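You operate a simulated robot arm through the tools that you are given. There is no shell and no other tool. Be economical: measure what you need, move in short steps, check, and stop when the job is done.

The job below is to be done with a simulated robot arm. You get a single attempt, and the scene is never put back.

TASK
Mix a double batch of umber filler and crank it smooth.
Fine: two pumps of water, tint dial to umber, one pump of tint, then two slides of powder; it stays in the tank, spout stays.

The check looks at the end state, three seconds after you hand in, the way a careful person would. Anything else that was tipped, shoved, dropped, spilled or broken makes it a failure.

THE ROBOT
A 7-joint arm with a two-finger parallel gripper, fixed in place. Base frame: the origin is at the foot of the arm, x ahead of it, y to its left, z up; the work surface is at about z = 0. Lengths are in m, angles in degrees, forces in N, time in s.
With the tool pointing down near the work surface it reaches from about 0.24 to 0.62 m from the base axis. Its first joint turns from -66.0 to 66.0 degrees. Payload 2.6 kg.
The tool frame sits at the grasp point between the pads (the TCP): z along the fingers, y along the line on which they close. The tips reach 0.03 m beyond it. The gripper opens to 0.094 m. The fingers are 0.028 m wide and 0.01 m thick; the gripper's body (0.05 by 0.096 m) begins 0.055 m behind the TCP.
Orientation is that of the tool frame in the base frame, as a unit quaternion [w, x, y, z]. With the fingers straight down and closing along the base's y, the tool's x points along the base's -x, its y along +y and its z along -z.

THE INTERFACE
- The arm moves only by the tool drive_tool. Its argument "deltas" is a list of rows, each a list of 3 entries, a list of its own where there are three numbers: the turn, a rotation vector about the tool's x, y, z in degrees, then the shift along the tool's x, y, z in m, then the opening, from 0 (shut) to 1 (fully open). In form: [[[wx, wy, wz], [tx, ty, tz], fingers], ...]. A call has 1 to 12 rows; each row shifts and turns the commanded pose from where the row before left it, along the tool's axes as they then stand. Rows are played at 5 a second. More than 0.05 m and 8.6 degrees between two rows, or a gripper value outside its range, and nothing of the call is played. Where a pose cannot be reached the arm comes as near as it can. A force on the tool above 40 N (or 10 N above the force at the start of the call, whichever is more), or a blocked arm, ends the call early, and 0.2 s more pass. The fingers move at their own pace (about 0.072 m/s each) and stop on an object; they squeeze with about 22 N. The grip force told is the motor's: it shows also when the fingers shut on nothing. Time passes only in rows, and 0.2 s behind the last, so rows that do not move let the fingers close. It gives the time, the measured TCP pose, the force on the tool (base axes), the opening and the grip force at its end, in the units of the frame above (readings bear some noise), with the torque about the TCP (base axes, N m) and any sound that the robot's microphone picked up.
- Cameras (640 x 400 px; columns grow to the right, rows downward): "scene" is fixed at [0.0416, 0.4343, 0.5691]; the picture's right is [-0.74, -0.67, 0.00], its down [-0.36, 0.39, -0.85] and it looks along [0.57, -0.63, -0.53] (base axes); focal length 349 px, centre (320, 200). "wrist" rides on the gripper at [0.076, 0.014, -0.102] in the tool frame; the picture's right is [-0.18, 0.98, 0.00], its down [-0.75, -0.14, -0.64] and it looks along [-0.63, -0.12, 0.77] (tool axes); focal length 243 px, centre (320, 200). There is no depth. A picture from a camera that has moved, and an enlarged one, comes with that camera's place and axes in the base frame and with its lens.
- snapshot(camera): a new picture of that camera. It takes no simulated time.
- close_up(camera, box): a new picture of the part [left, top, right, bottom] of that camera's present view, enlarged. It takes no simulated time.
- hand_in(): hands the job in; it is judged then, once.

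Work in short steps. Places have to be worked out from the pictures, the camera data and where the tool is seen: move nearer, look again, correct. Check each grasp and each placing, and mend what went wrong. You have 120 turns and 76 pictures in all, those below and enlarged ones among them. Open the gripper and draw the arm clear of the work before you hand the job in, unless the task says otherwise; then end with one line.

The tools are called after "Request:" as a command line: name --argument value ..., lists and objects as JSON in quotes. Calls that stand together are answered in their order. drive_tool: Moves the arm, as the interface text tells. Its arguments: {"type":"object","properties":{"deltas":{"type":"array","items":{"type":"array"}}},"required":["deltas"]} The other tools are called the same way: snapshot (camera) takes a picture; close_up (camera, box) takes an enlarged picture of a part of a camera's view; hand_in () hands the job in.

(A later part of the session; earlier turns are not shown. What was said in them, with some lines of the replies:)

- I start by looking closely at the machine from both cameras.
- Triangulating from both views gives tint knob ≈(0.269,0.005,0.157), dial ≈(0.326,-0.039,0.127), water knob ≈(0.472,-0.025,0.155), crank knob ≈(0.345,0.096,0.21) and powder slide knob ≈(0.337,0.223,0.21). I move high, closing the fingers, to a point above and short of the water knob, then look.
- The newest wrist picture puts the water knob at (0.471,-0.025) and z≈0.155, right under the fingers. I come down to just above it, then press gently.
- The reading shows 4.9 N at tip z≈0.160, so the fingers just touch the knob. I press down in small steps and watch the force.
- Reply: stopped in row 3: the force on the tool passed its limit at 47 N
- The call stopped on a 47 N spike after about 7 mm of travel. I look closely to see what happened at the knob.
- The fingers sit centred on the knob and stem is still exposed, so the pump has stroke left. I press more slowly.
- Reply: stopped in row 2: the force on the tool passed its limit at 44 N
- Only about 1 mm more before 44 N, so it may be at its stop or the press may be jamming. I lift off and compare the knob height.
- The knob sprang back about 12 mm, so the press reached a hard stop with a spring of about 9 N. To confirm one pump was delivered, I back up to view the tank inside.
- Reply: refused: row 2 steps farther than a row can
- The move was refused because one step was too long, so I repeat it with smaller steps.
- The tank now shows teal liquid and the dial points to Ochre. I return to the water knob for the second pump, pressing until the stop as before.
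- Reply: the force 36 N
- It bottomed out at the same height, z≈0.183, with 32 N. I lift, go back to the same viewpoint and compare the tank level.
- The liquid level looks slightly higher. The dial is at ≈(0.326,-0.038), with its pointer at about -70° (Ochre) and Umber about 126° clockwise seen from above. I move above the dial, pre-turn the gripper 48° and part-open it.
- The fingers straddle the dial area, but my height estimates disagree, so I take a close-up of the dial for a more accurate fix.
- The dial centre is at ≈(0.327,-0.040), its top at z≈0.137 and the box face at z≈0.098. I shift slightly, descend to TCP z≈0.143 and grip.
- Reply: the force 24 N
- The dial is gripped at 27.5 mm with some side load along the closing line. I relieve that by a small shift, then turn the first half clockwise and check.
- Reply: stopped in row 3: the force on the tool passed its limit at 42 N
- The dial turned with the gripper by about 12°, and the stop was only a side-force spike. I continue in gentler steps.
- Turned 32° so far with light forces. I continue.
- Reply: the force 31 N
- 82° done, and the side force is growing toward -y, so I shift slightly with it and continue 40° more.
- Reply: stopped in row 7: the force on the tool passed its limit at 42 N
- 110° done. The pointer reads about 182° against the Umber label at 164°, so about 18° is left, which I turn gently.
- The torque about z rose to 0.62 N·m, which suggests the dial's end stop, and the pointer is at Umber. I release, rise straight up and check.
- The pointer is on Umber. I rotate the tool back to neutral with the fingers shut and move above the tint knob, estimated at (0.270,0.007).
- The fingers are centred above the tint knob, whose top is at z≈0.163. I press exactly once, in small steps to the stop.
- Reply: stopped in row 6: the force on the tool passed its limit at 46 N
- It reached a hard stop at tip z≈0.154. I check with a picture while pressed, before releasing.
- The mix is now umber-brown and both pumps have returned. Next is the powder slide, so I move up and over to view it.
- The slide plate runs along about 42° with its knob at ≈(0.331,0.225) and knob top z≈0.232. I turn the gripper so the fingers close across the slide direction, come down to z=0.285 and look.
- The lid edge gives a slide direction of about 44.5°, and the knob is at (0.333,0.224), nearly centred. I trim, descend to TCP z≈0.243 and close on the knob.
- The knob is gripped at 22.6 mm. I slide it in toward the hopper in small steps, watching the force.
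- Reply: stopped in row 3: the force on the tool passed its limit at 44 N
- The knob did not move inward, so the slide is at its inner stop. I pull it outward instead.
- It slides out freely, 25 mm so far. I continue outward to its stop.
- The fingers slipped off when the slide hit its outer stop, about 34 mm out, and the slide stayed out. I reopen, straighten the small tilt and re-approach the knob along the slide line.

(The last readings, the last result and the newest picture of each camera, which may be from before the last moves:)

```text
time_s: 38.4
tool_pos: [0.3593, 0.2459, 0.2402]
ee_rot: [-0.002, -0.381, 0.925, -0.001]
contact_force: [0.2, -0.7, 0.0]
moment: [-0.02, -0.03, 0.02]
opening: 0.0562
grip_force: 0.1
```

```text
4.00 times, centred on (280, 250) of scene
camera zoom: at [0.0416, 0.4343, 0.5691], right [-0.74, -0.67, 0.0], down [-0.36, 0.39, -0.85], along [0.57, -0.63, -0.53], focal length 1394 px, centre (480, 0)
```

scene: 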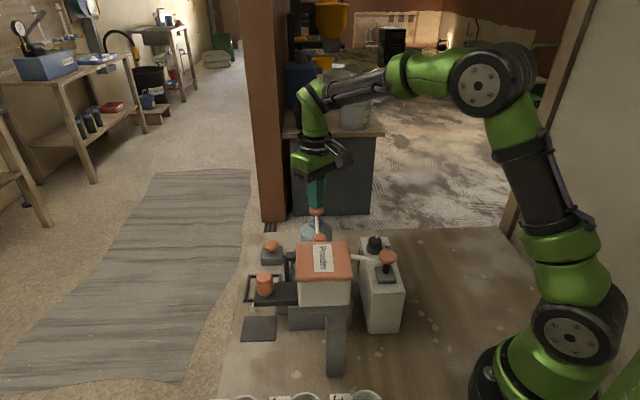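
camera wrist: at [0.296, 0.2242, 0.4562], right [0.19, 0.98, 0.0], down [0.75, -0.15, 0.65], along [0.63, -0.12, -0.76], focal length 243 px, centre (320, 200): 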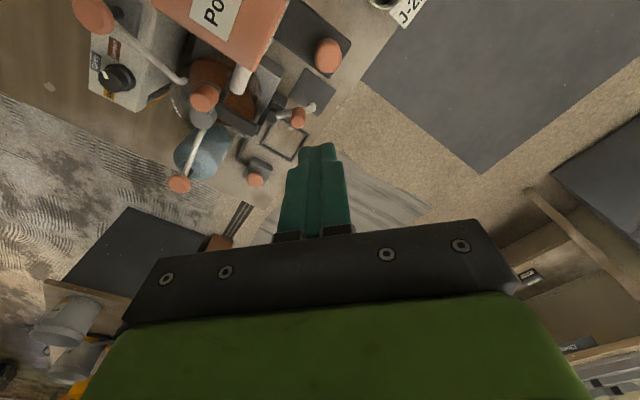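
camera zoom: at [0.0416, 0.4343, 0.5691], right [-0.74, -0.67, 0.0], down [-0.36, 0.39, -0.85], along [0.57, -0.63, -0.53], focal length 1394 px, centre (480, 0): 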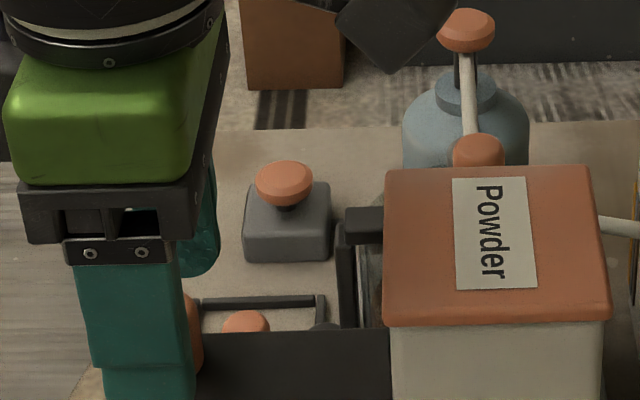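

The gripper is laterally centred on the knob, slightly outward of it. I move 5 mm further in, grip and push inward about 30 mm.

Request:
drive_tool --deltas '[[[0, 0, 0], [0.005, 0, 0], 0.6], [[0, 0, 0], [0, 0, 0], 0.2], [[0, 0, 0], [0, 0, 0], 0], [[0, 0, 0], [0, 0, 0], 0], [[0, 0, 0], [0.005, 0, 0], 0], [[0, 0, 0], [0.006, 0, 0], 0], [[0, 0, 0], [0.006, 0, 0], 0], [[0, 0, 0], [0.006, 0, 0], 0], [[0, 0, 0], [0.004, 0, 0], 0]]'

```text
time_s: 40.4
tool_pos: [0.3373, 0.2237, 0.2409]
ee_rot: [-0.001, -0.381, 0.924, 0.0]
contact_force: [-3.4, 3.9, 8.5]
moment: [0.05, -0.26, -0.02]
opening: 0.0228
grip_force: 45.0
```

The slide is moving back easily with the knob held. I press inward in small steps until it hits the inner stop.

Request:
drive_tool --deltas '[[[0, 0, 0], [0.003, 0, 0], 0], [[0, 0, 0], [0.003, 0, 0], 0], [[0, 0, 0], [0.003, 0, 0], 0], [[0, 0, 0], [0.002, 0, 0], 0], [[0, 0, 0], [0.002, 0, 0], 0], [[0, 0, 0], [0.002, 0, 0], 0]]'

Request:
close_up --camera "scene" --box '[200, 200, 360, 300]'

```text
time_s: 41.8
tool_pos: [0.3279, 0.2147, 0.243]
ee_rot: [0.004, -0.383, 0.924, 0.0]
contact_force: [24.5, 30.4, -6.2]
moment: [0.97, -0.4, 0.04]
opening: 0.0228
grip_force: 44.9
```

```text
4.00 times, centred on (280, 250) of scene
camera zoom: at [0.0417, 0.4344, 0.569], right [-0.74, -0.67, 0.0], down [-0.36, 0.39, -0.85], along [0.57, -0.63, -0.53], focal length 1394 px, centre (480, 0)
```

zoom: 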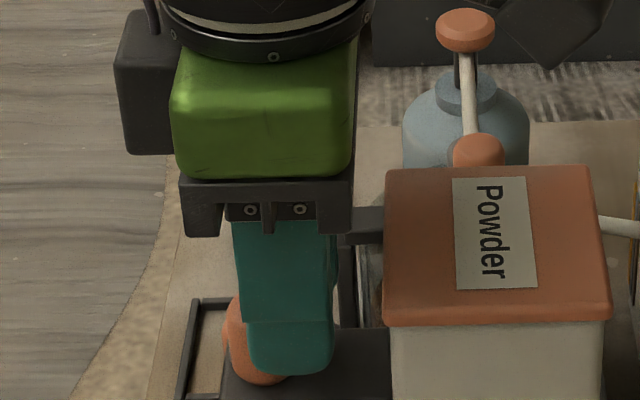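

The slide is fully home at 39 N, so the first dose stroke is complete. I regrip 8 mm further out, centred on the knob, and pull out for the second.

Request:
drive_tool --deltas '[[[0, 0, 0], [-0.002, 0, 0], 0.3], [[0, 0, 0], [0, 0, 0], 0.5], [[0, 0, 0], [-0.008, 0, 0], 0.5], [[0, 0, 0], [0, 0, 0], 0.2], [[0, 0, 0], [0, 0, 0], 0], [[0, 0, 0], [0, 0, 0], 0], [[0, 0, 0], [-0.006, 0, 0], 0], [[0, 0, 0], [-0.006, 0, 0], 0], [[0, 0, 0], [-0.006, 0, 0], 0], [[0, 0, 0], [-0.006, 0, 0], 0]]'

Request:
close_up --camera "scene" --box '[200, 200, 360, 300]'

```text
time_s: 44.0
tool_pos: [0.3494, 0.2374, 0.2392]
ee_rot: [-0.002, -0.38, 0.925, -0.001]
contact_force: [0.1, 0.4, -1.6]
moment: [0.69, -0.23, 0.11]
opening: 0.0227
grip_force: 44.9
```

```text
4.00 times, centred on (280, 250) of scene
camera zoom: at [0.0416, 0.4343, 0.5691], right [-0.74, -0.67, 0.0], down [-0.36, 0.39, -0.85], along [0.57, -0.63, -0.53], focal length 1394 px, centre (480, 0)
```

zoom: 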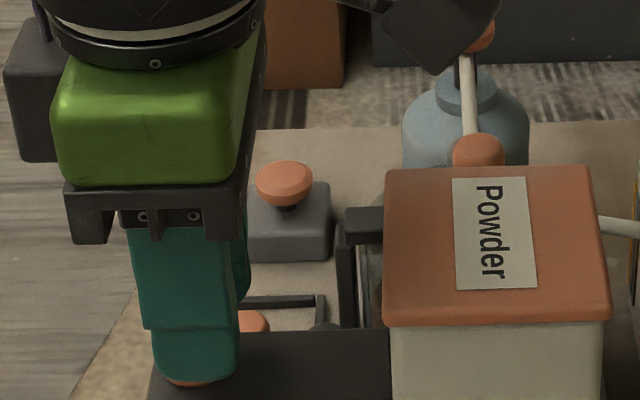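

It is out 24 mm and moving freely. I continue outward in 3 mm steps to feel the stop without slipping.

Request:
drive_tool --deltas '[[[0, 0, 0], [-0.003, 0, 0], 0], [[0, 0, 0], [-0.003, 0, 0], 0], [[0, 0, 0], [-0.003, 0, 0], 0], [[0, 0, 0], [-0.003, 0, 0], 0], [[0, 0, 0], [-0.002, 0, 0], 0]]'

Request:
close_up --camera "scene" --box '[200, 200, 360, 300]'

```text
time_s: 45.2
tool_pos: [0.3596, 0.2473, 0.2399]
ee_rot: [-0.001, -0.38, 0.925, 0.0]
contact_force: [3.4, -2.6, 1.5]
moment: [0.27, 0.08, -0.05]
opening: 0.0229
grip_force: 45.1
```

```text
4.00 times, centred on (280, 250) of scene
camera zoom: at [0.0416, 0.4343, 0.5691], right [-0.74, -0.67, 0.0], down [-0.36, 0.39, -0.85], along [0.57, -0.63, -0.53], focal length 1394 px, centre (480, 0)
```

zoom: 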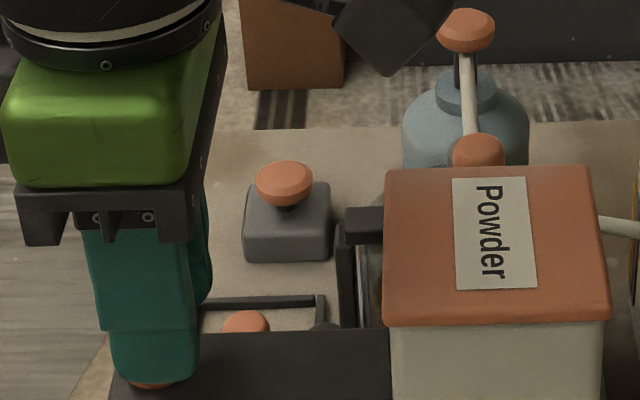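

The slide is already about 7 mm further out than where the fingers slipped off the first time. I keep going to find the true stop.

Request:
drive_tool --deltas '[[[0, 0, 0], [-0.002, 0, 0], 0], [[0, 0, 0], [-0.002, 0, 0], 0], [[0, 0, 0], [-0.002, 0, 0], 0], [[0, 0, 0], [-0.002, 0, 0], 0]]'

```text
time_s: 46.2
tool_pos: [0.3631, 0.2503, 0.2372]
ee_rot: [-0.006, -0.378, 0.926, 0.0]
contact_force: [-25.5, -26.0, 14.6]
moment: [-0.88, 0.36, -0.02]
opening: 0.0231
grip_force: 45.1
```

The stop is found at about 42 mm of travel with 36 N, so the first pull must have reached it too, as it moved freely until the slip. Now I push it back in.

Request:
drive_tool --deltas '[[[0, 0, 0], [0.003, 0, 0], 0], [[0, 0, 0], [0.006, 0, 0], 0], [[0, 0, 0], [0.006, 0, 0], 0], [[0, 0, 0], [0.006, 0, 0], 0], [[0, 0, 0], [0.006, 0, 0], 0], [[0, 0, 0], [0.006, 0, 0], 0], [[0, 0, 0], [0.005, 0, 0], 0], [[0, 0, 0], [0.003, 0, 0], 0], [[0, 0, 0], [0.002, 0, 0], 0], [[0, 0, 0], [0.002, 0, 0], 0], [[0, 0, 0], [0.002, 0, 0], 0]]'

Request:
close_up --camera "scene" --box '[200, 200, 360, 300]'

```text
time_s: 48.6
tool_pos: [0.3334, 0.2201, 0.2405]
ee_rot: [0.0, -0.382, 0.924, 0.0]
contact_force: [19.1, 20.0, -28.9]
moment: [0.22, -0.64, 0.02]
opening: 0.0229
grip_force: 44.9
```

```text
4.00 times, centred on (280, 250) of scene
camera zoom: at [0.0418, 0.4345, 0.5689], right [-0.74, -0.67, 0.0], down [-0.36, 0.39, -0.85], along [0.57, -0.63, -0.53], focal length 1394 px, centre (480, 0)
```

zoom: 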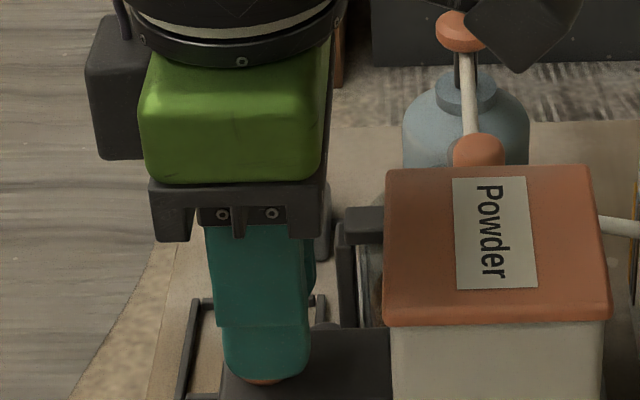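

The slide is home against its stop. I release, rise, return to neutral yaw and move to where I can see the tank and crank.

Request:
drive_tool --deltas '[[[0, 0, 0], [-0.001, 0, 0], 0.3], [[0, 0, 0], [0, 0, 0], 0.5], [[0, 0, 0], [0, 0, -0.04], 0.5], [[0, 0, 0], [0, 0, -0.04], 0.3], [[0, 0, 0], [0, 0, -0.04], 0], [[0, 0, 8.5], [0, 0, 0], 0], [[0, 0, 8.5], [0, 0, 0], 0], [[0, 0, 8.5], [0, 0, 0], 0], [[0, 0, 8.5], [0, 0, 0], 0], [[0, 0, 8.5], [0, 0, 0], 0], [[0, 0, 2.5], [-0.02, -0.03, 0], 0], [[0, 0, 0], [-0.01, -0.045, 0], 0]]'

Request:
drive_tool --deltas '[[[0, 0, 0], [0.0, -0.04, 0], 0], [[0, 0, 0], [0, -0.02, 0], 0]]'

Request:
close_up --camera "wrist" --box '[160, 0, 480, 200]'

Request:
close_up --camera "scene" --box '[220, 190, 420, 315]'

```text
time_s: 51.2
tool_pos: [0.3646, 0.1456, 0.3598]
ee_rot: [-0.001, 0.003, 1.0, -0.001]
contact_force: [0.5, 0.2, 0.8]
moment: [0.02, 0.01, 0.0]
opening: 0.0
grip_force: 22.4
```

```text
time_s: 51.8
tool_pos: [0.3636, 0.0847, 0.3603]
ee_rot: [-0.001, 0.003, 1.0, -0.001]
contact_force: [-0.4, 0.2, 0.6]
moment: [0.0, 0.0, 0.0]
opening: 0.0
grip_force: 21.9
```

```text
2.00 times, centred on (320, 100) of wrist
camera zoom: at [0.2889, 0.1, 0.4618], right [0.19, 0.98, 0.0], down [0.75, -0.14, 0.64], along [0.63, -0.12, -0.77], focal length 485 px, centre (320, 400)
```

zoom: 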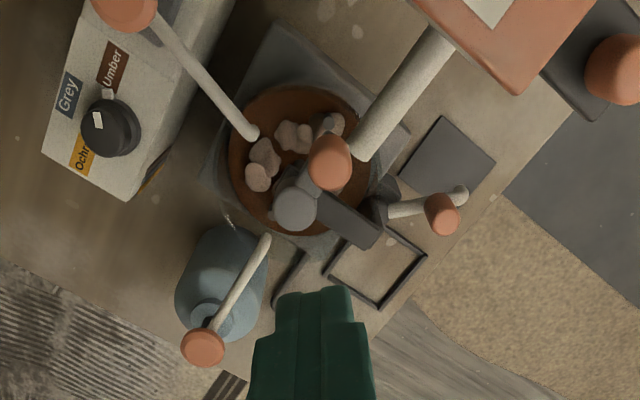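

```text
3.20 times, centred on (320, 252) of scene
camera zoom: at [0.0416, 0.4343, 0.5691], right [-0.74, -0.67, 0.0], down [-0.36, 0.39, -0.85], along [0.57, -0.63, -0.53], focal length 1115 px, centre (320, 32)
```

zoom: 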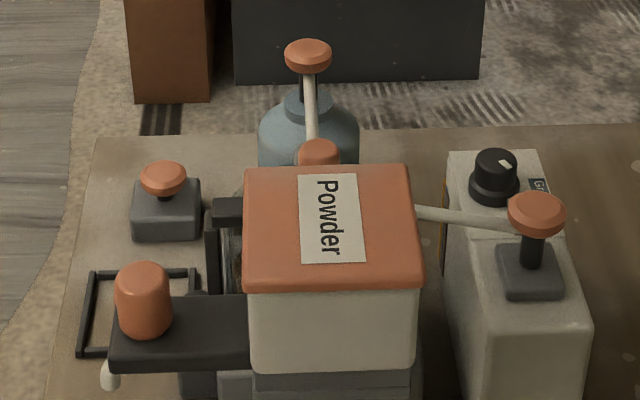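

Powder lumps are in the tank. Now a tighter look at the crank.

Request:
close_up --camera "wrist" --box '[260, 30, 400, 140]'

```text
3.64 times, centred on (330, 85) of wrist
camera zoom: at [0.2889, 0.1, 0.4618], right [0.19, 0.98, 0.0], down [0.75, -0.14, 0.64], along [0.63, -0.12, -0.77], focal length 882 px, centre (284, 618)
```

zoom: 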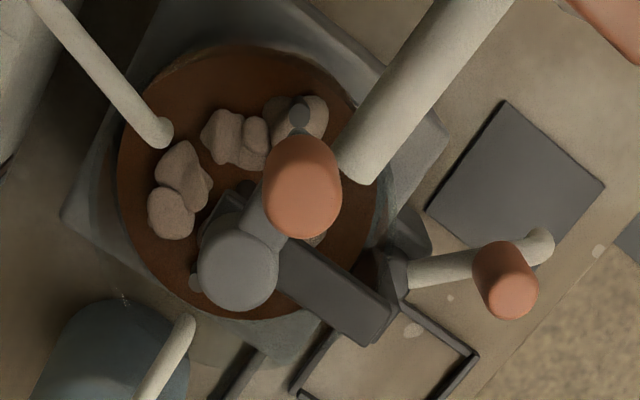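

The crank's axis is vertical at about (0.377,0.068), with the knob top at (0.355,0.0905,0.203) and a radius of about 33 mm. I turn the gripper to close along the 45° direction, clear of the powder chute, and come down to z=0.26 to look.

Request:
drive_tool --deltas '[[[0, 0, 0], [0.0086, 0.006, 0], 0.5], [[0, 0, 7.5], [0, 0, 0], 0.5], [[0, 0, 7.5], [0, 0, 0], 0.5], [[0, 0, 7.5], [0, 0, 0], 0.5], [[0, 0, 7.5], [0, 0, 0], 0.5], [[0, 0, 7.5], [0, 0, 0], 0.5], [[0, 0, 7.5], [0, 0, 0], 0.5], [[0, 0, 0], [0, 0, 0.04], 0.5], [[0, 0, 0], [0, 0, 0.04], 0.5], [[0, 0, 0], [0, 0, 0.018], 0.5], [[0, 0, 0], [0, 0, 0], 0.5]]'

Request:
snapshot --camera "wrist"

Request:
close_up --camera "scene" --box '[240, 170, 400, 270]'

```text
time_s: 54.2
tool_pos: [0.3555, 0.0912, 0.2619]
ee_rot: [0.0, 0.385, 0.923, -0.001]
contact_force: [-1.0, 0.4, -0.6]
moment: [0.01, -0.04, -0.06]
opening: 0.0469
grip_force: 0.1
```

```text
30 pictures are left
camera wrist: at [0.3128, 0.1561, 0.364], right [0.83, 0.56, 0.0], down [0.43, -0.63, 0.64], along [0.36, -0.53, -0.77], focal length 243 px, centre (320, 200)
```

wrist: 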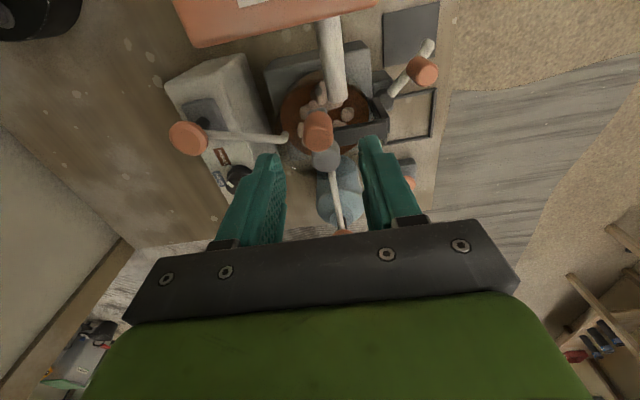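

```text
4.00 times, centred on (320, 220) of scene
camera zoom: at [0.0416, 0.4343, 0.5691], right [-0.74, -0.67, 0.0], down [-0.36, 0.39, -0.85], along [0.57, -0.63, -0.53], focal length 1394 px, centre (320, 120)
```

zoom: 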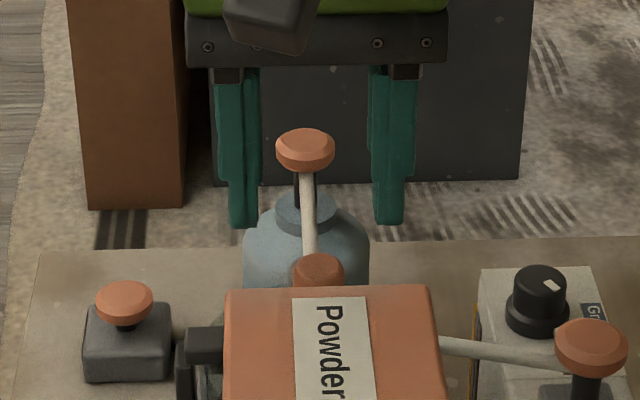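

The fingers straddle the knob evenly, and the knob is at ≈(0.353,0.095) with its top near z=0.21. I shift 4 mm, descend so the tips are at z≈0.19, and grip.

Request:
drive_tool --deltas '[[[0, 0, 0], [0.004, 0.001, 0.015], 0.5], [[0, 0, 0], [0, 0, 0.015], 0.5], [[0, 0, 0], [0, 0, 0.011], 0.5], [[0, 0, 0], [0, 0, 0], 0.2], [[0, 0, 0], [0, 0, 0], 0], [[0, 0, 0], [0, 0, 0], 0]]'

Request:
close_up --camera "wrist" --box '[200, 30, 440, 180]'

```text
time_s: 55.6
tool_pos: [0.3529, 0.0952, 0.2208]
ee_rot: [-0.001, 0.386, 0.923, -0.002]
contact_force: [0.5, 0.8, -2.9]
moment: [0.36, -0.36, 0.0]
opening: 0.0208
grip_force: 44.8
```

```text
2.67 times, centred on (320, 105) of wrist
camera zoom: at [0.3102, 0.1589, 0.3222], right [0.83, 0.56, 0.0], down [0.43, -0.63, 0.64], along [0.36, -0.53, -0.77], focal length 647 px, centre (320, 453)
```

zoom: 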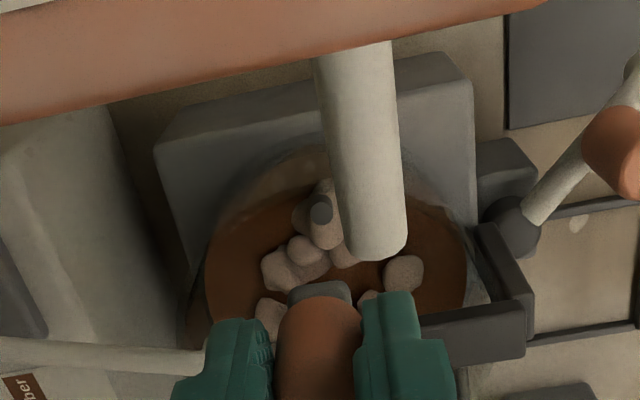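

The knob is gripped at 20.8 mm, and two views put the chute end at z≈0.15, below the crank arm. I turn counter-clockwise about the estimated axis, first 60°, then check.

Request:
drive_tool --deltas '[[[0, 0, 0], [-0.0012, -0.0092, 0], 0], [[0, 0, 0], [-0.0036, -0.0086, 0], 0], [[0, 0, 0], [-0.0056, -0.0073, 0], 0], [[0, 0, 0], [-0.0074, -0.0056, 0], 0]]'

Request:
close_up --camera "wrist" --box '[160, 0, 480, 200]'

```text
time_s: 56.6
tool_pos: [0.3429, 0.0606, 0.2198]
ee_rot: [-0.002, 0.385, 0.923, -0.002]
contact_force: [-12.0, -2.0, -5.3]
moment: [0.3, -0.05, -0.03]
opening: 0.021
grip_force: 44.8
```

```text
2.00 times, centred on (320, 100) of wrist
camera zoom: at [0.3007, 0.1248, 0.3224], right [0.83, 0.56, -0.01], down [0.43, -0.64, 0.64], along [0.35, -0.53, -0.77], focal length 485 px, centre (320, 400)
```

zoom: 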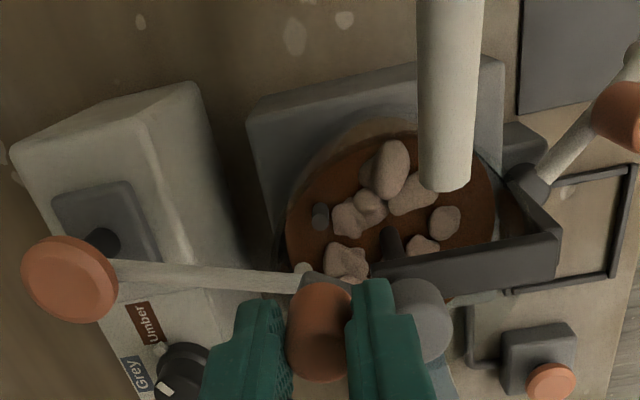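

The crank turned 60° with the paddle following and only 12 N of radial load. I continue around, biasing slightly outward.

Request:
drive_tool --deltas '[[[0, 0, 0], [-0.0086, -0.0038, 0], 0], [[0, 0, 0], [-0.0093, -0.0013, 0], 0], [[0, 0, 0], [-0.0093, 0.0012, 0], 0], [[0, 0, 0], [-0.0087, 0.0036, 0], 0]]'

```text
time_s: 57.6
tool_pos: [0.3688, 0.0348, 0.2218]
ee_rot: [0.0, 0.385, 0.923, -0.003]
contact_force: [-2.3, -9.4, -21.5]
moment: [0.07, -0.58, -0.01]
opening: 0.0208
grip_force: 45.3
```

Fitting the three points gives the axis at (0.3768,0.0689) and a radius of 35.5 mm. I finish the turn with precise 20° steps.

Request:
drive_tool --deltas '[[[0, 0, 0], [-0.00895, 0.00687, 0.001], 0], [[0, 0, 0], [-0.00616, 0.01066, 0], 0], [[0, 0, 0], [-0.00214, 0.01214, 0], 0], [[0, 0, 0], [0.00214, 0.01214, 0], 0], [[0, 0, 0], [0.00616, 0.01066, 0], 0], [[0, 0, 0], [0.00945, 0.00794, 0], 0], [[0, 0, 0], [0.01159, 0.00422, 0], 0], [[0, 0, 0], [0.01232, 0, 0], 0], [[0, 0, 0], [0.01159, -0.00422, 0], 0], [[0, 0, 0], [0.00945, -0.00794, 0], 0], [[0, 0, 0], [0.00616, -0.01066, 0], 0], [[0, 0, 0], [0.00214, -0.01214, 0], 0]]'

Request:
close_up --camera "wrist" --box '[160, 0, 480, 200]'

```text
time_s: 60.2
tool_pos: [0.3514, 0.095, 0.2207]
ee_rot: [0.002, 0.385, 0.923, 0.0]
contact_force: [1.8, -1.4, 22.7]
moment: [-0.39, 0.24, 0.01]
opening: 0.0211
grip_force: 45.3
```

```text
2.00 times, centred on (320, 100) of wrist
camera zoom: at [0.309, 0.1584, 0.3221], right [0.83, 0.56, 0.0], down [0.43, -0.63, 0.64], along [0.36, -0.53, -0.76], focal length 485 px, centre (320, 400)
```

zoom: 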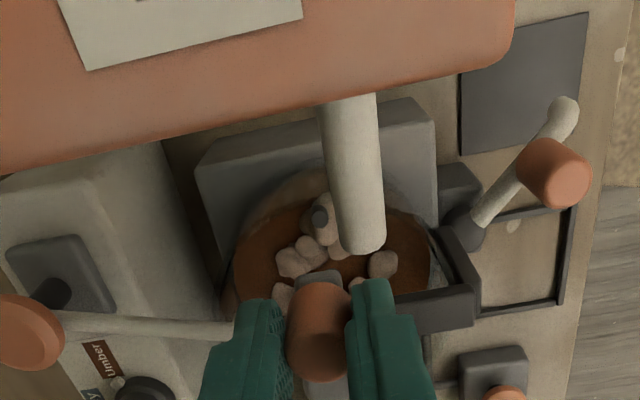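

One full turn is done and the knob is back at its start. Lumps remain, so I crank another full turn in 30° steps, relieving the small vertical load.

Request:
drive_tool --deltas '[[[0, 0, 0], [-0.0048, -0.0179, -0.0008], 0], [[0, 0, 0], [-0.0131, -0.0131, 0], 0], [[0, 0, 0], [-0.0179, -0.0048, 0], 0], [[0, 0, 0], [-0.0179, 0.0048, 0], 0], [[0, 0, 0], [-0.0131, 0.0131, 0], 0], [[0, 0, 0], [-0.0048, 0.0179, 0], 0], [[0, 0, 0], [0.0048, 0.0179, 0], 0], [[0, 0, 0], [0.0131, 0.0131, 0], 0], [[0, 0, 0], [0.0179, 0.0048, 0], 0], [[0, 0, 0], [0.0179, -0.0048, 0], 0], [[0, 0, 0], [0.0131, -0.0131, 0], 0], [[0, 0, 0], [0.0048, -0.0179, 0], 0]]'

Request:
close_up --camera "wrist" --box '[240, 40, 440, 165]'

```text
time_s: 62.8
tool_pos: [0.3534, 0.0951, 0.2206]
ee_rot: [0.0, 0.385, 0.923, -0.001]
contact_force: [1.8, -1.2, 11.6]
moment: [0.17, -0.47, 0.01]
opening: 0.0211
grip_force: 44.6
```

```text
3.20 times, centred on (340, 102) of wrist
camera zoom: at [0.3104, 0.1592, 0.3219], right [0.83, 0.56, 0.0], down [0.43, -0.63, 0.64], along [0.36, -0.53, -0.77], focal length 776 px, centre (256, 512)
```

zoom: 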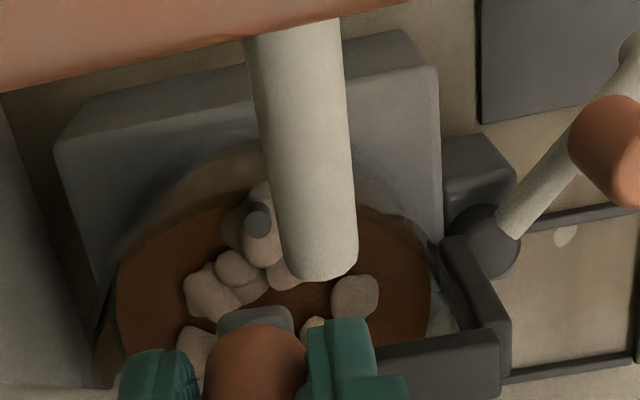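

That turn ran cleanly, and the lumps are still there. I crank two more turns and look again.

Request:
drive_tool --deltas '[[[0, 0, 0], [-0.0048, -0.0179, -0.0004], 0], [[0, 0, 0], [-0.0131, -0.0131, 0], 0], [[0, 0, 0], [-0.0179, -0.0048, 0], 0], [[0, 0, 0], [-0.0179, 0.0048, 0], 0], [[0, 0, 0], [-0.0131, 0.0131, 0], 0], [[0, 0, 0], [-0.0048, 0.0179, 0], 0], [[0, 0, 0], [0.0048, 0.0179, 0], 0], [[0, 0, 0], [0.0131, 0.0131, 0], 0], [[0, 0, 0], [0.0179, 0.0048, 0], 0], [[0, 0, 0], [0.0179, -0.0048, 0], 0], [[0, 0, 0], [0.0131, -0.0131, 0], 0], [[0, 0, 0], [0.0048, -0.0179, 0], 0]]'

Request:
drive_tool --deltas '[[[0, 0, 0], [-0.0048, -0.0179, 0], 0], [[0, 0, 0], [-0.0131, -0.0131, 0], 0], [[0, 0, 0], [-0.0179, -0.0048, 0], 0], [[0, 0, 0], [-0.0179, 0.0048, 0], 0], [[0, 0, 0], [-0.0131, 0.0131, 0], 0], [[0, 0, 0], [-0.0048, 0.0179, 0], 0], [[0, 0, 0], [0.0048, 0.0179, 0], 0], [[0, 0, 0], [0.0131, 0.0131, 0], 0], [[0, 0, 0], [0.0179, 0.0048, 0], 0], [[0, 0, 0], [0.0179, -0.0048, 0], 0], [[0, 0, 0], [0.0131, -0.0131, 0], 0], [[0, 0, 0], [0.0048, -0.0179, 0], 0]]'

Request:
close_up --camera "wrist" --box '[240, 40, 440, 165]'

```text
time_s: 65.4
tool_pos: [0.3521, 0.0943, 0.219]
ee_rot: [0.0, 0.385, 0.923, -0.002]
contact_force: [1.2, -0.8, -2.3]
moment: [-0.34, -1.04, -0.01]
opening: 0.0209
grip_force: 44.8
```

```text
time_s: 68.0
tool_pos: [0.35, 0.093, 0.2195]
ee_rot: [-0.002, 0.386, 0.922, -0.002]
contact_force: [1.7, -1.9, -29.4]
moment: [0.61, -0.1, 0.02]
opening: 0.0211
grip_force: 45.4
```

```text
3.20 times, centred on (340, 102) of wrist
camera zoom: at [0.3094, 0.1581, 0.322], right [0.83, 0.56, -0.01], down [0.43, -0.63, 0.64], along [0.36, -0.53, -0.77], focal length 776 px, centre (256, 512)
```

zoom: 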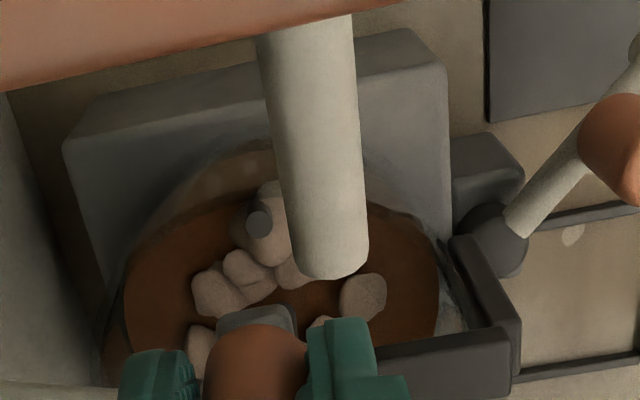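

After four turns the lumps look slightly browner but are still present. I continue cranking, lowering 1 mm to relieve the vertical load.

Request:
drive_tool --deltas '[[[0, 0, 0], [-0.0048, -0.0179, 0.0008], 0], [[0, 0, 0], [-0.0131, -0.0131, 0], 0], [[0, 0, 0], [-0.0179, -0.0048, 0], 0], [[0, 0, 0], [-0.0179, 0.0048, 0], 0], [[0, 0, 0], [-0.0131, 0.0131, 0], 0], [[0, 0, 0], [-0.0048, 0.0179, 0], 0], [[0, 0, 0], [0.0048, 0.0179, 0], 0], [[0, 0, 0], [0.0131, 0.0131, 0], 0], [[0, 0, 0], [0.0179, 0.0048, 0], 0], [[0, 0, 0], [0.0179, -0.0048, 0], 0], [[0, 0, 0], [0.0131, -0.0131, 0], 0], [[0, 0, 0], [0.0048, -0.0179, 0], 0]]'

Request:
drive_tool --deltas '[[[0, 0, 0], [-0.0048, -0.0179, 0], 0], [[0, 0, 0], [-0.0131, -0.0131, 0], 0], [[0, 0, 0], [-0.0179, -0.0048, 0], 0], [[0, 0, 0], [-0.0179, 0.0048, 0], 0], [[0, 0, 0], [-0.0131, 0.0131, 0], 0], [[0, 0, 0], [-0.0048, 0.0179, 0], 0], [[0, 0, 0], [0.0048, 0.0179, 0], 0], [[0, 0, 0], [0.0131, 0.0131, 0], 0], [[0, 0, 0], [0.0179, 0.0048, 0], 0], [[0, 0, 0], [0.0179, -0.0048, 0], 0], [[0, 0, 0], [0.0131, -0.0131, 0], 0], [[0, 0, 0], [0.0048, -0.0179, 0], 0]]'

Request:
drive_tool --deltas '[[[0, 0, 0], [-0.0048, -0.0179, 0], 0], [[0, 0, 0], [-0.0131, -0.0131, 0], 0], [[0, 0, 0], [-0.0179, -0.0048, 0], 0], [[0, 0, 0], [-0.0179, 0.0048, 0], 0], [[0, 0, 0], [-0.0131, 0.0131, 0], 0], [[0, 0, 0], [-0.0048, 0.0179, 0], 0], [[0, 0, 0], [0.0048, 0.0179, 0], 0], [[0, 0, 0], [0.0131, 0.0131, 0], 0], [[0, 0, 0], [0.0179, 0.0048, 0], 0], [[0, 0, 0], [0.0179, -0.0048, 0], 0], [[0, 0, 0], [0.0131, -0.0131, 0], 0], [[0, 0, 0], [0.0048, -0.0179, 0], 0]]'

Request:
close_up --camera "wrist" --box '[240, 40, 440, 165]'

```text
time_s: 70.6
tool_pos: [0.3516, 0.0946, 0.2207]
ee_rot: [0.001, 0.386, 0.923, -0.003]
contact_force: [10.9, -10.2, -7.6]
moment: [0.5, -0.15, -0.01]
opening: 0.0208
grip_force: 44.8
```

```text
time_s: 73.2
tool_pos: [0.3504, 0.0918, 0.2207]
ee_rot: [-0.002, 0.386, 0.922, -0.003]
contact_force: [6.9, -5.8, -15.2]
moment: [1.0, 0.29, -0.01]
opening: 0.0207
grip_force: 45.3
```

```text
time_s: 75.8
tool_pos: [0.3532, 0.0938, 0.2197]
ee_rot: [0.001, 0.385, 0.923, -0.001]
contact_force: [2.8, -3.6, 15.7]
moment: [-0.75, -0.24, 0.0]
opening: 0.0211
grip_force: 45.7
```

```text
3.20 times, centred on (340, 102) of wrist
camera zoom: at [0.3094, 0.1591, 0.3219], right [0.83, 0.56, 0.0], down [0.43, -0.63, 0.64], along [0.36, -0.53, -0.76], focal length 776 px, centre (256, 512)
```

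zoom: 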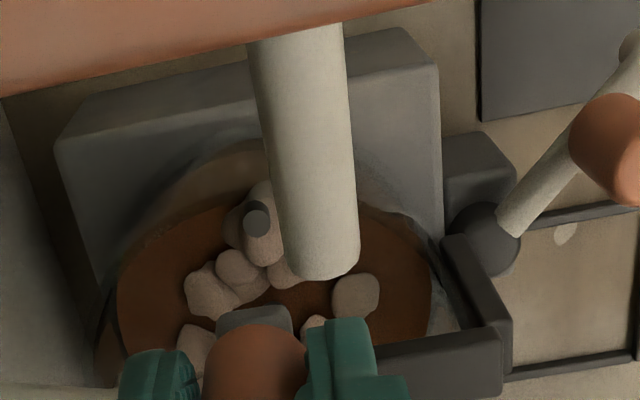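

Seven counter-clockwise turns leave the lumps unchanged, so direction may matter. I try clockwise turns and compare.

Request:
drive_tool --deltas '[[[0, 0, 0], [-0.0048, 0.0179, 0], 0], [[0, 0, 0], [-0.0131, 0.0131, 0], 0], [[0, 0, 0], [-0.0179, 0.0048, 0], 0], [[0, 0, 0], [-0.0179, -0.0048, 0], 0], [[0, 0, 0], [-0.0131, -0.0131, 0], 0], [[0, 0, 0], [-0.0048, -0.0179, 0], 0], [[0, 0, 0], [0.0048, -0.0179, 0], 0], [[0, 0, 0], [0.0131, -0.0131, 0], 0], [[0, 0, 0], [0.0179, -0.0048, 0], 0], [[0, 0, 0], [0.0179, 0.0048, 0], 0], [[0, 0, 0], [0.0131, 0.0131, 0], 0], [[0, 0, 0], [0.0048, 0.0179, 0], 0]]'

Request:
drive_tool --deltas '[[[0, 0, 0], [-0.0048, 0.0179, 0], 0], [[0, 0, 0], [-0.0131, 0.0131, 0], 0], [[0, 0, 0], [-0.0179, 0.0048, 0], 0], [[0, 0, 0], [-0.0179, -0.0048, 0], 0], [[0, 0, 0], [-0.0131, -0.0131, 0], 0], [[0, 0, 0], [-0.0048, -0.0179, 0], 0], [[0, 0, 0], [0.0048, -0.0179, 0], 0], [[0, 0, 0], [0.0131, -0.0131, 0], 0], [[0, 0, 0], [0.0179, -0.0048, 0], 0], [[0, 0, 0], [0.0179, 0.0048, 0], 0], [[0, 0, 0], [0.0131, 0.0131, 0], 0], [[0, 0, 0], [0.0048, 0.0179, 0], 0]]'

Request:
close_up --camera "wrist" --box '[240, 40, 440, 165]'

```text
time_s: 78.4
tool_pos: [0.3526, 0.0944, 0.2209]
ee_rot: [0.0, 0.386, 0.923, -0.002]
contact_force: [8.0, -7.3, -8.6]
moment: [1.11, 0.25, 0.0]
opening: 0.0213
grip_force: 45.2
```

```text
time_s: 81.0
tool_pos: [0.3514, 0.0946, 0.2202]
ee_rot: [0.0, 0.386, 0.922, -0.002]
contact_force: [5.7, -5.0, -19.6]
moment: [0.6, -0.24, 0.04]
opening: 0.0211
grip_force: 45.4
```

```text
3.20 times, centred on (340, 102) of wrist
camera zoom: at [0.309, 0.1581, 0.3217], right [0.83, 0.56, -0.01], down [0.43, -0.63, 0.64], along [0.36, -0.54, -0.77], focal length 776 px, centre (256, 512)
```

zoom: 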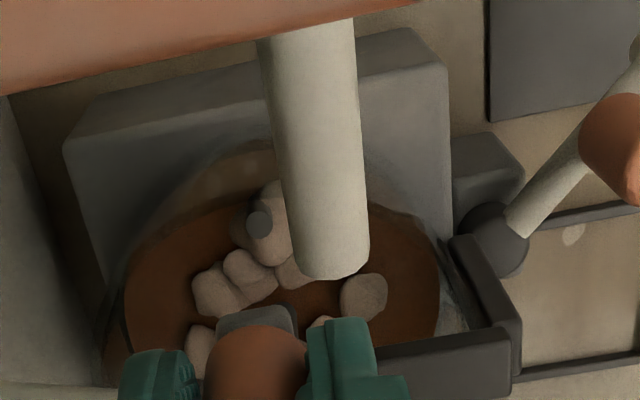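

There is no visible change after two clockwise turns. I keep going clockwise for several more before judging.

Request:
drive_tool --deltas '[[[0, 0, 0], [-0.0048, 0.0179, 0.0004], 0], [[0, 0, 0], [-0.0131, 0.0131, 0], 0], [[0, 0, 0], [-0.0179, 0.0048, 0], 0], [[0, 0, 0], [-0.0179, -0.0048, 0], 0], [[0, 0, 0], [-0.0131, -0.0131, 0], 0], [[0, 0, 0], [-0.0048, -0.0179, 0], 0], [[0, 0, 0], [0.0048, -0.0179, 0], 0], [[0, 0, 0], [0.0131, -0.0131, 0], 0], [[0, 0, 0], [0.0179, -0.0048, 0], 0], [[0, 0, 0], [0.0179, 0.0048, 0], 0], [[0, 0, 0], [0.0131, 0.0131, 0], 0], [[0, 0, 0], [0.0048, 0.0179, 0], 0]]'

Request:
drive_tool --deltas '[[[0, 0, 0], [-0.0048, 0.0179, 0], 0], [[0, 0, 0], [-0.0131, 0.0131, 0], 0], [[0, 0, 0], [-0.0179, 0.0048, 0], 0], [[0, 0, 0], [-0.0179, -0.0048, 0], 0], [[0, 0, 0], [-0.0131, -0.0131, 0], 0], [[0, 0, 0], [-0.0048, -0.0179, 0], 0], [[0, 0, 0], [0.0048, -0.0179, 0], 0], [[0, 0, 0], [0.0131, -0.0131, 0], 0], [[0, 0, 0], [0.0179, -0.0048, 0], 0], [[0, 0, 0], [0.0179, 0.0048, 0], 0], [[0, 0, 0], [0.0131, 0.0131, 0], 0], [[0, 0, 0], [0.0048, 0.0179, 0], 0]]'

Request:
drive_tool --deltas '[[[0, 0, 0], [-0.0048, 0.0179, 0], 0], [[0, 0, 0], [-0.0131, 0.0131, 0], 0], [[0, 0, 0], [-0.0179, 0.0048, 0], 0], [[0, 0, 0], [-0.0179, -0.0048, 0], 0], [[0, 0, 0], [-0.0131, -0.0131, 0], 0], [[0, 0, 0], [-0.0048, -0.0179, 0], 0], [[0, 0, 0], [0.0048, -0.0179, 0], 0], [[0, 0, 0], [0.0131, -0.0131, 0], 0], [[0, 0, 0], [0.0179, -0.0048, 0], 0], [[0, 0, 0], [0.0179, 0.0048, 0], 0], [[0, 0, 0], [0.0131, 0.0131, 0], 0], [[0, 0, 0], [0.0048, 0.0179, 0], 0]]'

Request:
close_up --camera "wrist" --box '[240, 40, 440, 165]'

```text
time_s: 83.6
tool_pos: [0.3518, 0.0934, 0.2195]
ee_rot: [0.0, 0.386, 0.923, 0.0]
contact_force: [6.3, -6.0, 19.7]
moment: [0.95, 0.21, -0.02]
opening: 0.0209
grip_force: 45.0
```

```text
time_s: 86.2
tool_pos: [0.3514, 0.0939, 0.2202]
ee_rot: [-0.002, 0.385, 0.923, -0.002]
contact_force: [-0.9, 0.7, -4.3]
moment: [0.32, -0.55, 0.01]
opening: 0.021
grip_force: 44.5
```

```text
time_s: 88.8
tool_pos: [0.3516, 0.0945, 0.2199]
ee_rot: [0.0, 0.387, 0.922, 0.0]
contact_force: [3.8, -3.5, -12.6]
moment: [1.18, 0.46, -0.01]
opening: 0.0209
grip_force: 45.3
```

```text
3.20 times, centred on (340, 102) of wrist
camera zoom: at [0.3096, 0.1588, 0.3214], right [0.83, 0.56, 0.0], down [0.43, -0.63, 0.64], along [0.36, -0.53, -0.77], focal length 776 px, centre (256, 512)
```

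zoom: 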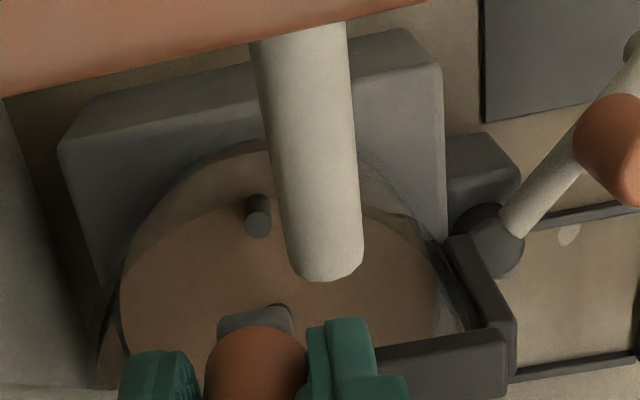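

The mix is now smooth and uniform with no lumps. I release the crank knob, rise straight up and move clear.

Request:
drive_tool --deltas '[[[0, 0, 0], [0, 0, 0], 0.3], [[0, 0, 0], [0, 0, 0], 0.5], [[0, 0, 0], [0, 0, -0.03], 0.5], [[0, 0, 0], [0, 0, -0.045], 0.5], [[0, 0, 0], [0, 0, -0.045], 0.5], [[0, 0, -7.5], [0, 0, 0], 1], [[0, 0, -7.5], [0, 0, 0], 1], [[0, 0, -7.5], [0, 0, 0], 1], [[0, 0, -7.5], [0, 0, 0], 1], [[0, 0, -7.5], [0, 0, 0], 1], [[0, 0, -7.5], [0, 0, -0.02], 1]]'

Request:
close_up --camera "wrist" --box '[100, 0, 500, 250]'

Request:
snapshot --camera "scene"

```text
time_s: 91.2
tool_pos: [0.3519, 0.0957, 0.3614]
ee_rot: [-0.001, 0.002, 1.0, -0.001]
contact_force: [-1.1, 0.6, -0.1]
moment: [-0.03, 0.01, 0.03]
opening: 0.094
grip_force: 0.1
```

```text
1.60 times, centred on (300, 125) of wrist
camera zoom: at [0.2763, 0.1095, 0.4625], right [0.19, 0.98, 0.0], down [0.75, -0.14, 0.64], along [0.63, -0.12, -0.77], focal length 388 px, centre (352, 320)
```

zoom: 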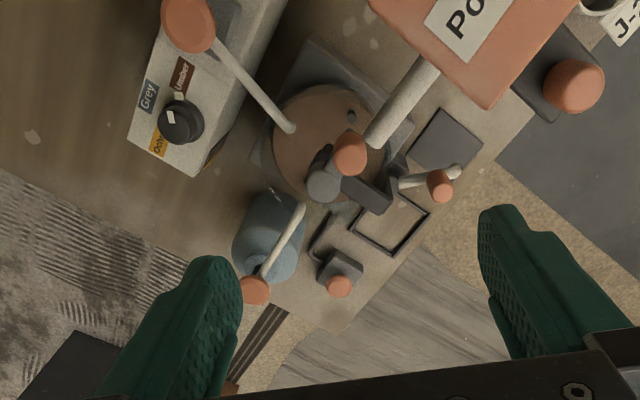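

```text
19 pictures are left
```

scene: 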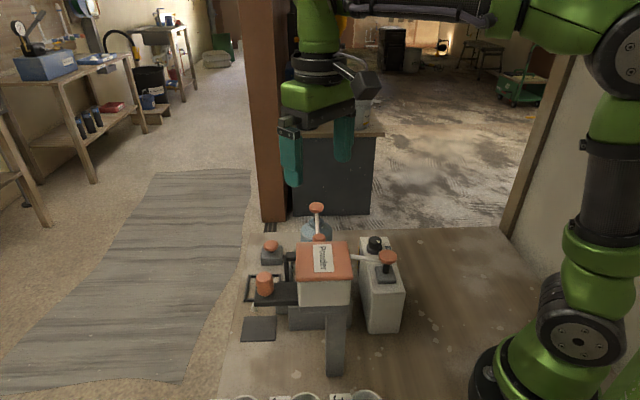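

The tank is smooth, the dial is on Umber, the slide and pumps are home, the spout is untouched, and the arm is clear with the gripper open. I hand in.

Request:
hand_in

```text
The job is handed in.
```

I mixed the double batch of umber filler and cranked it smooth, with no lumps left in the tank; the spout was left alone and the arm is clear.
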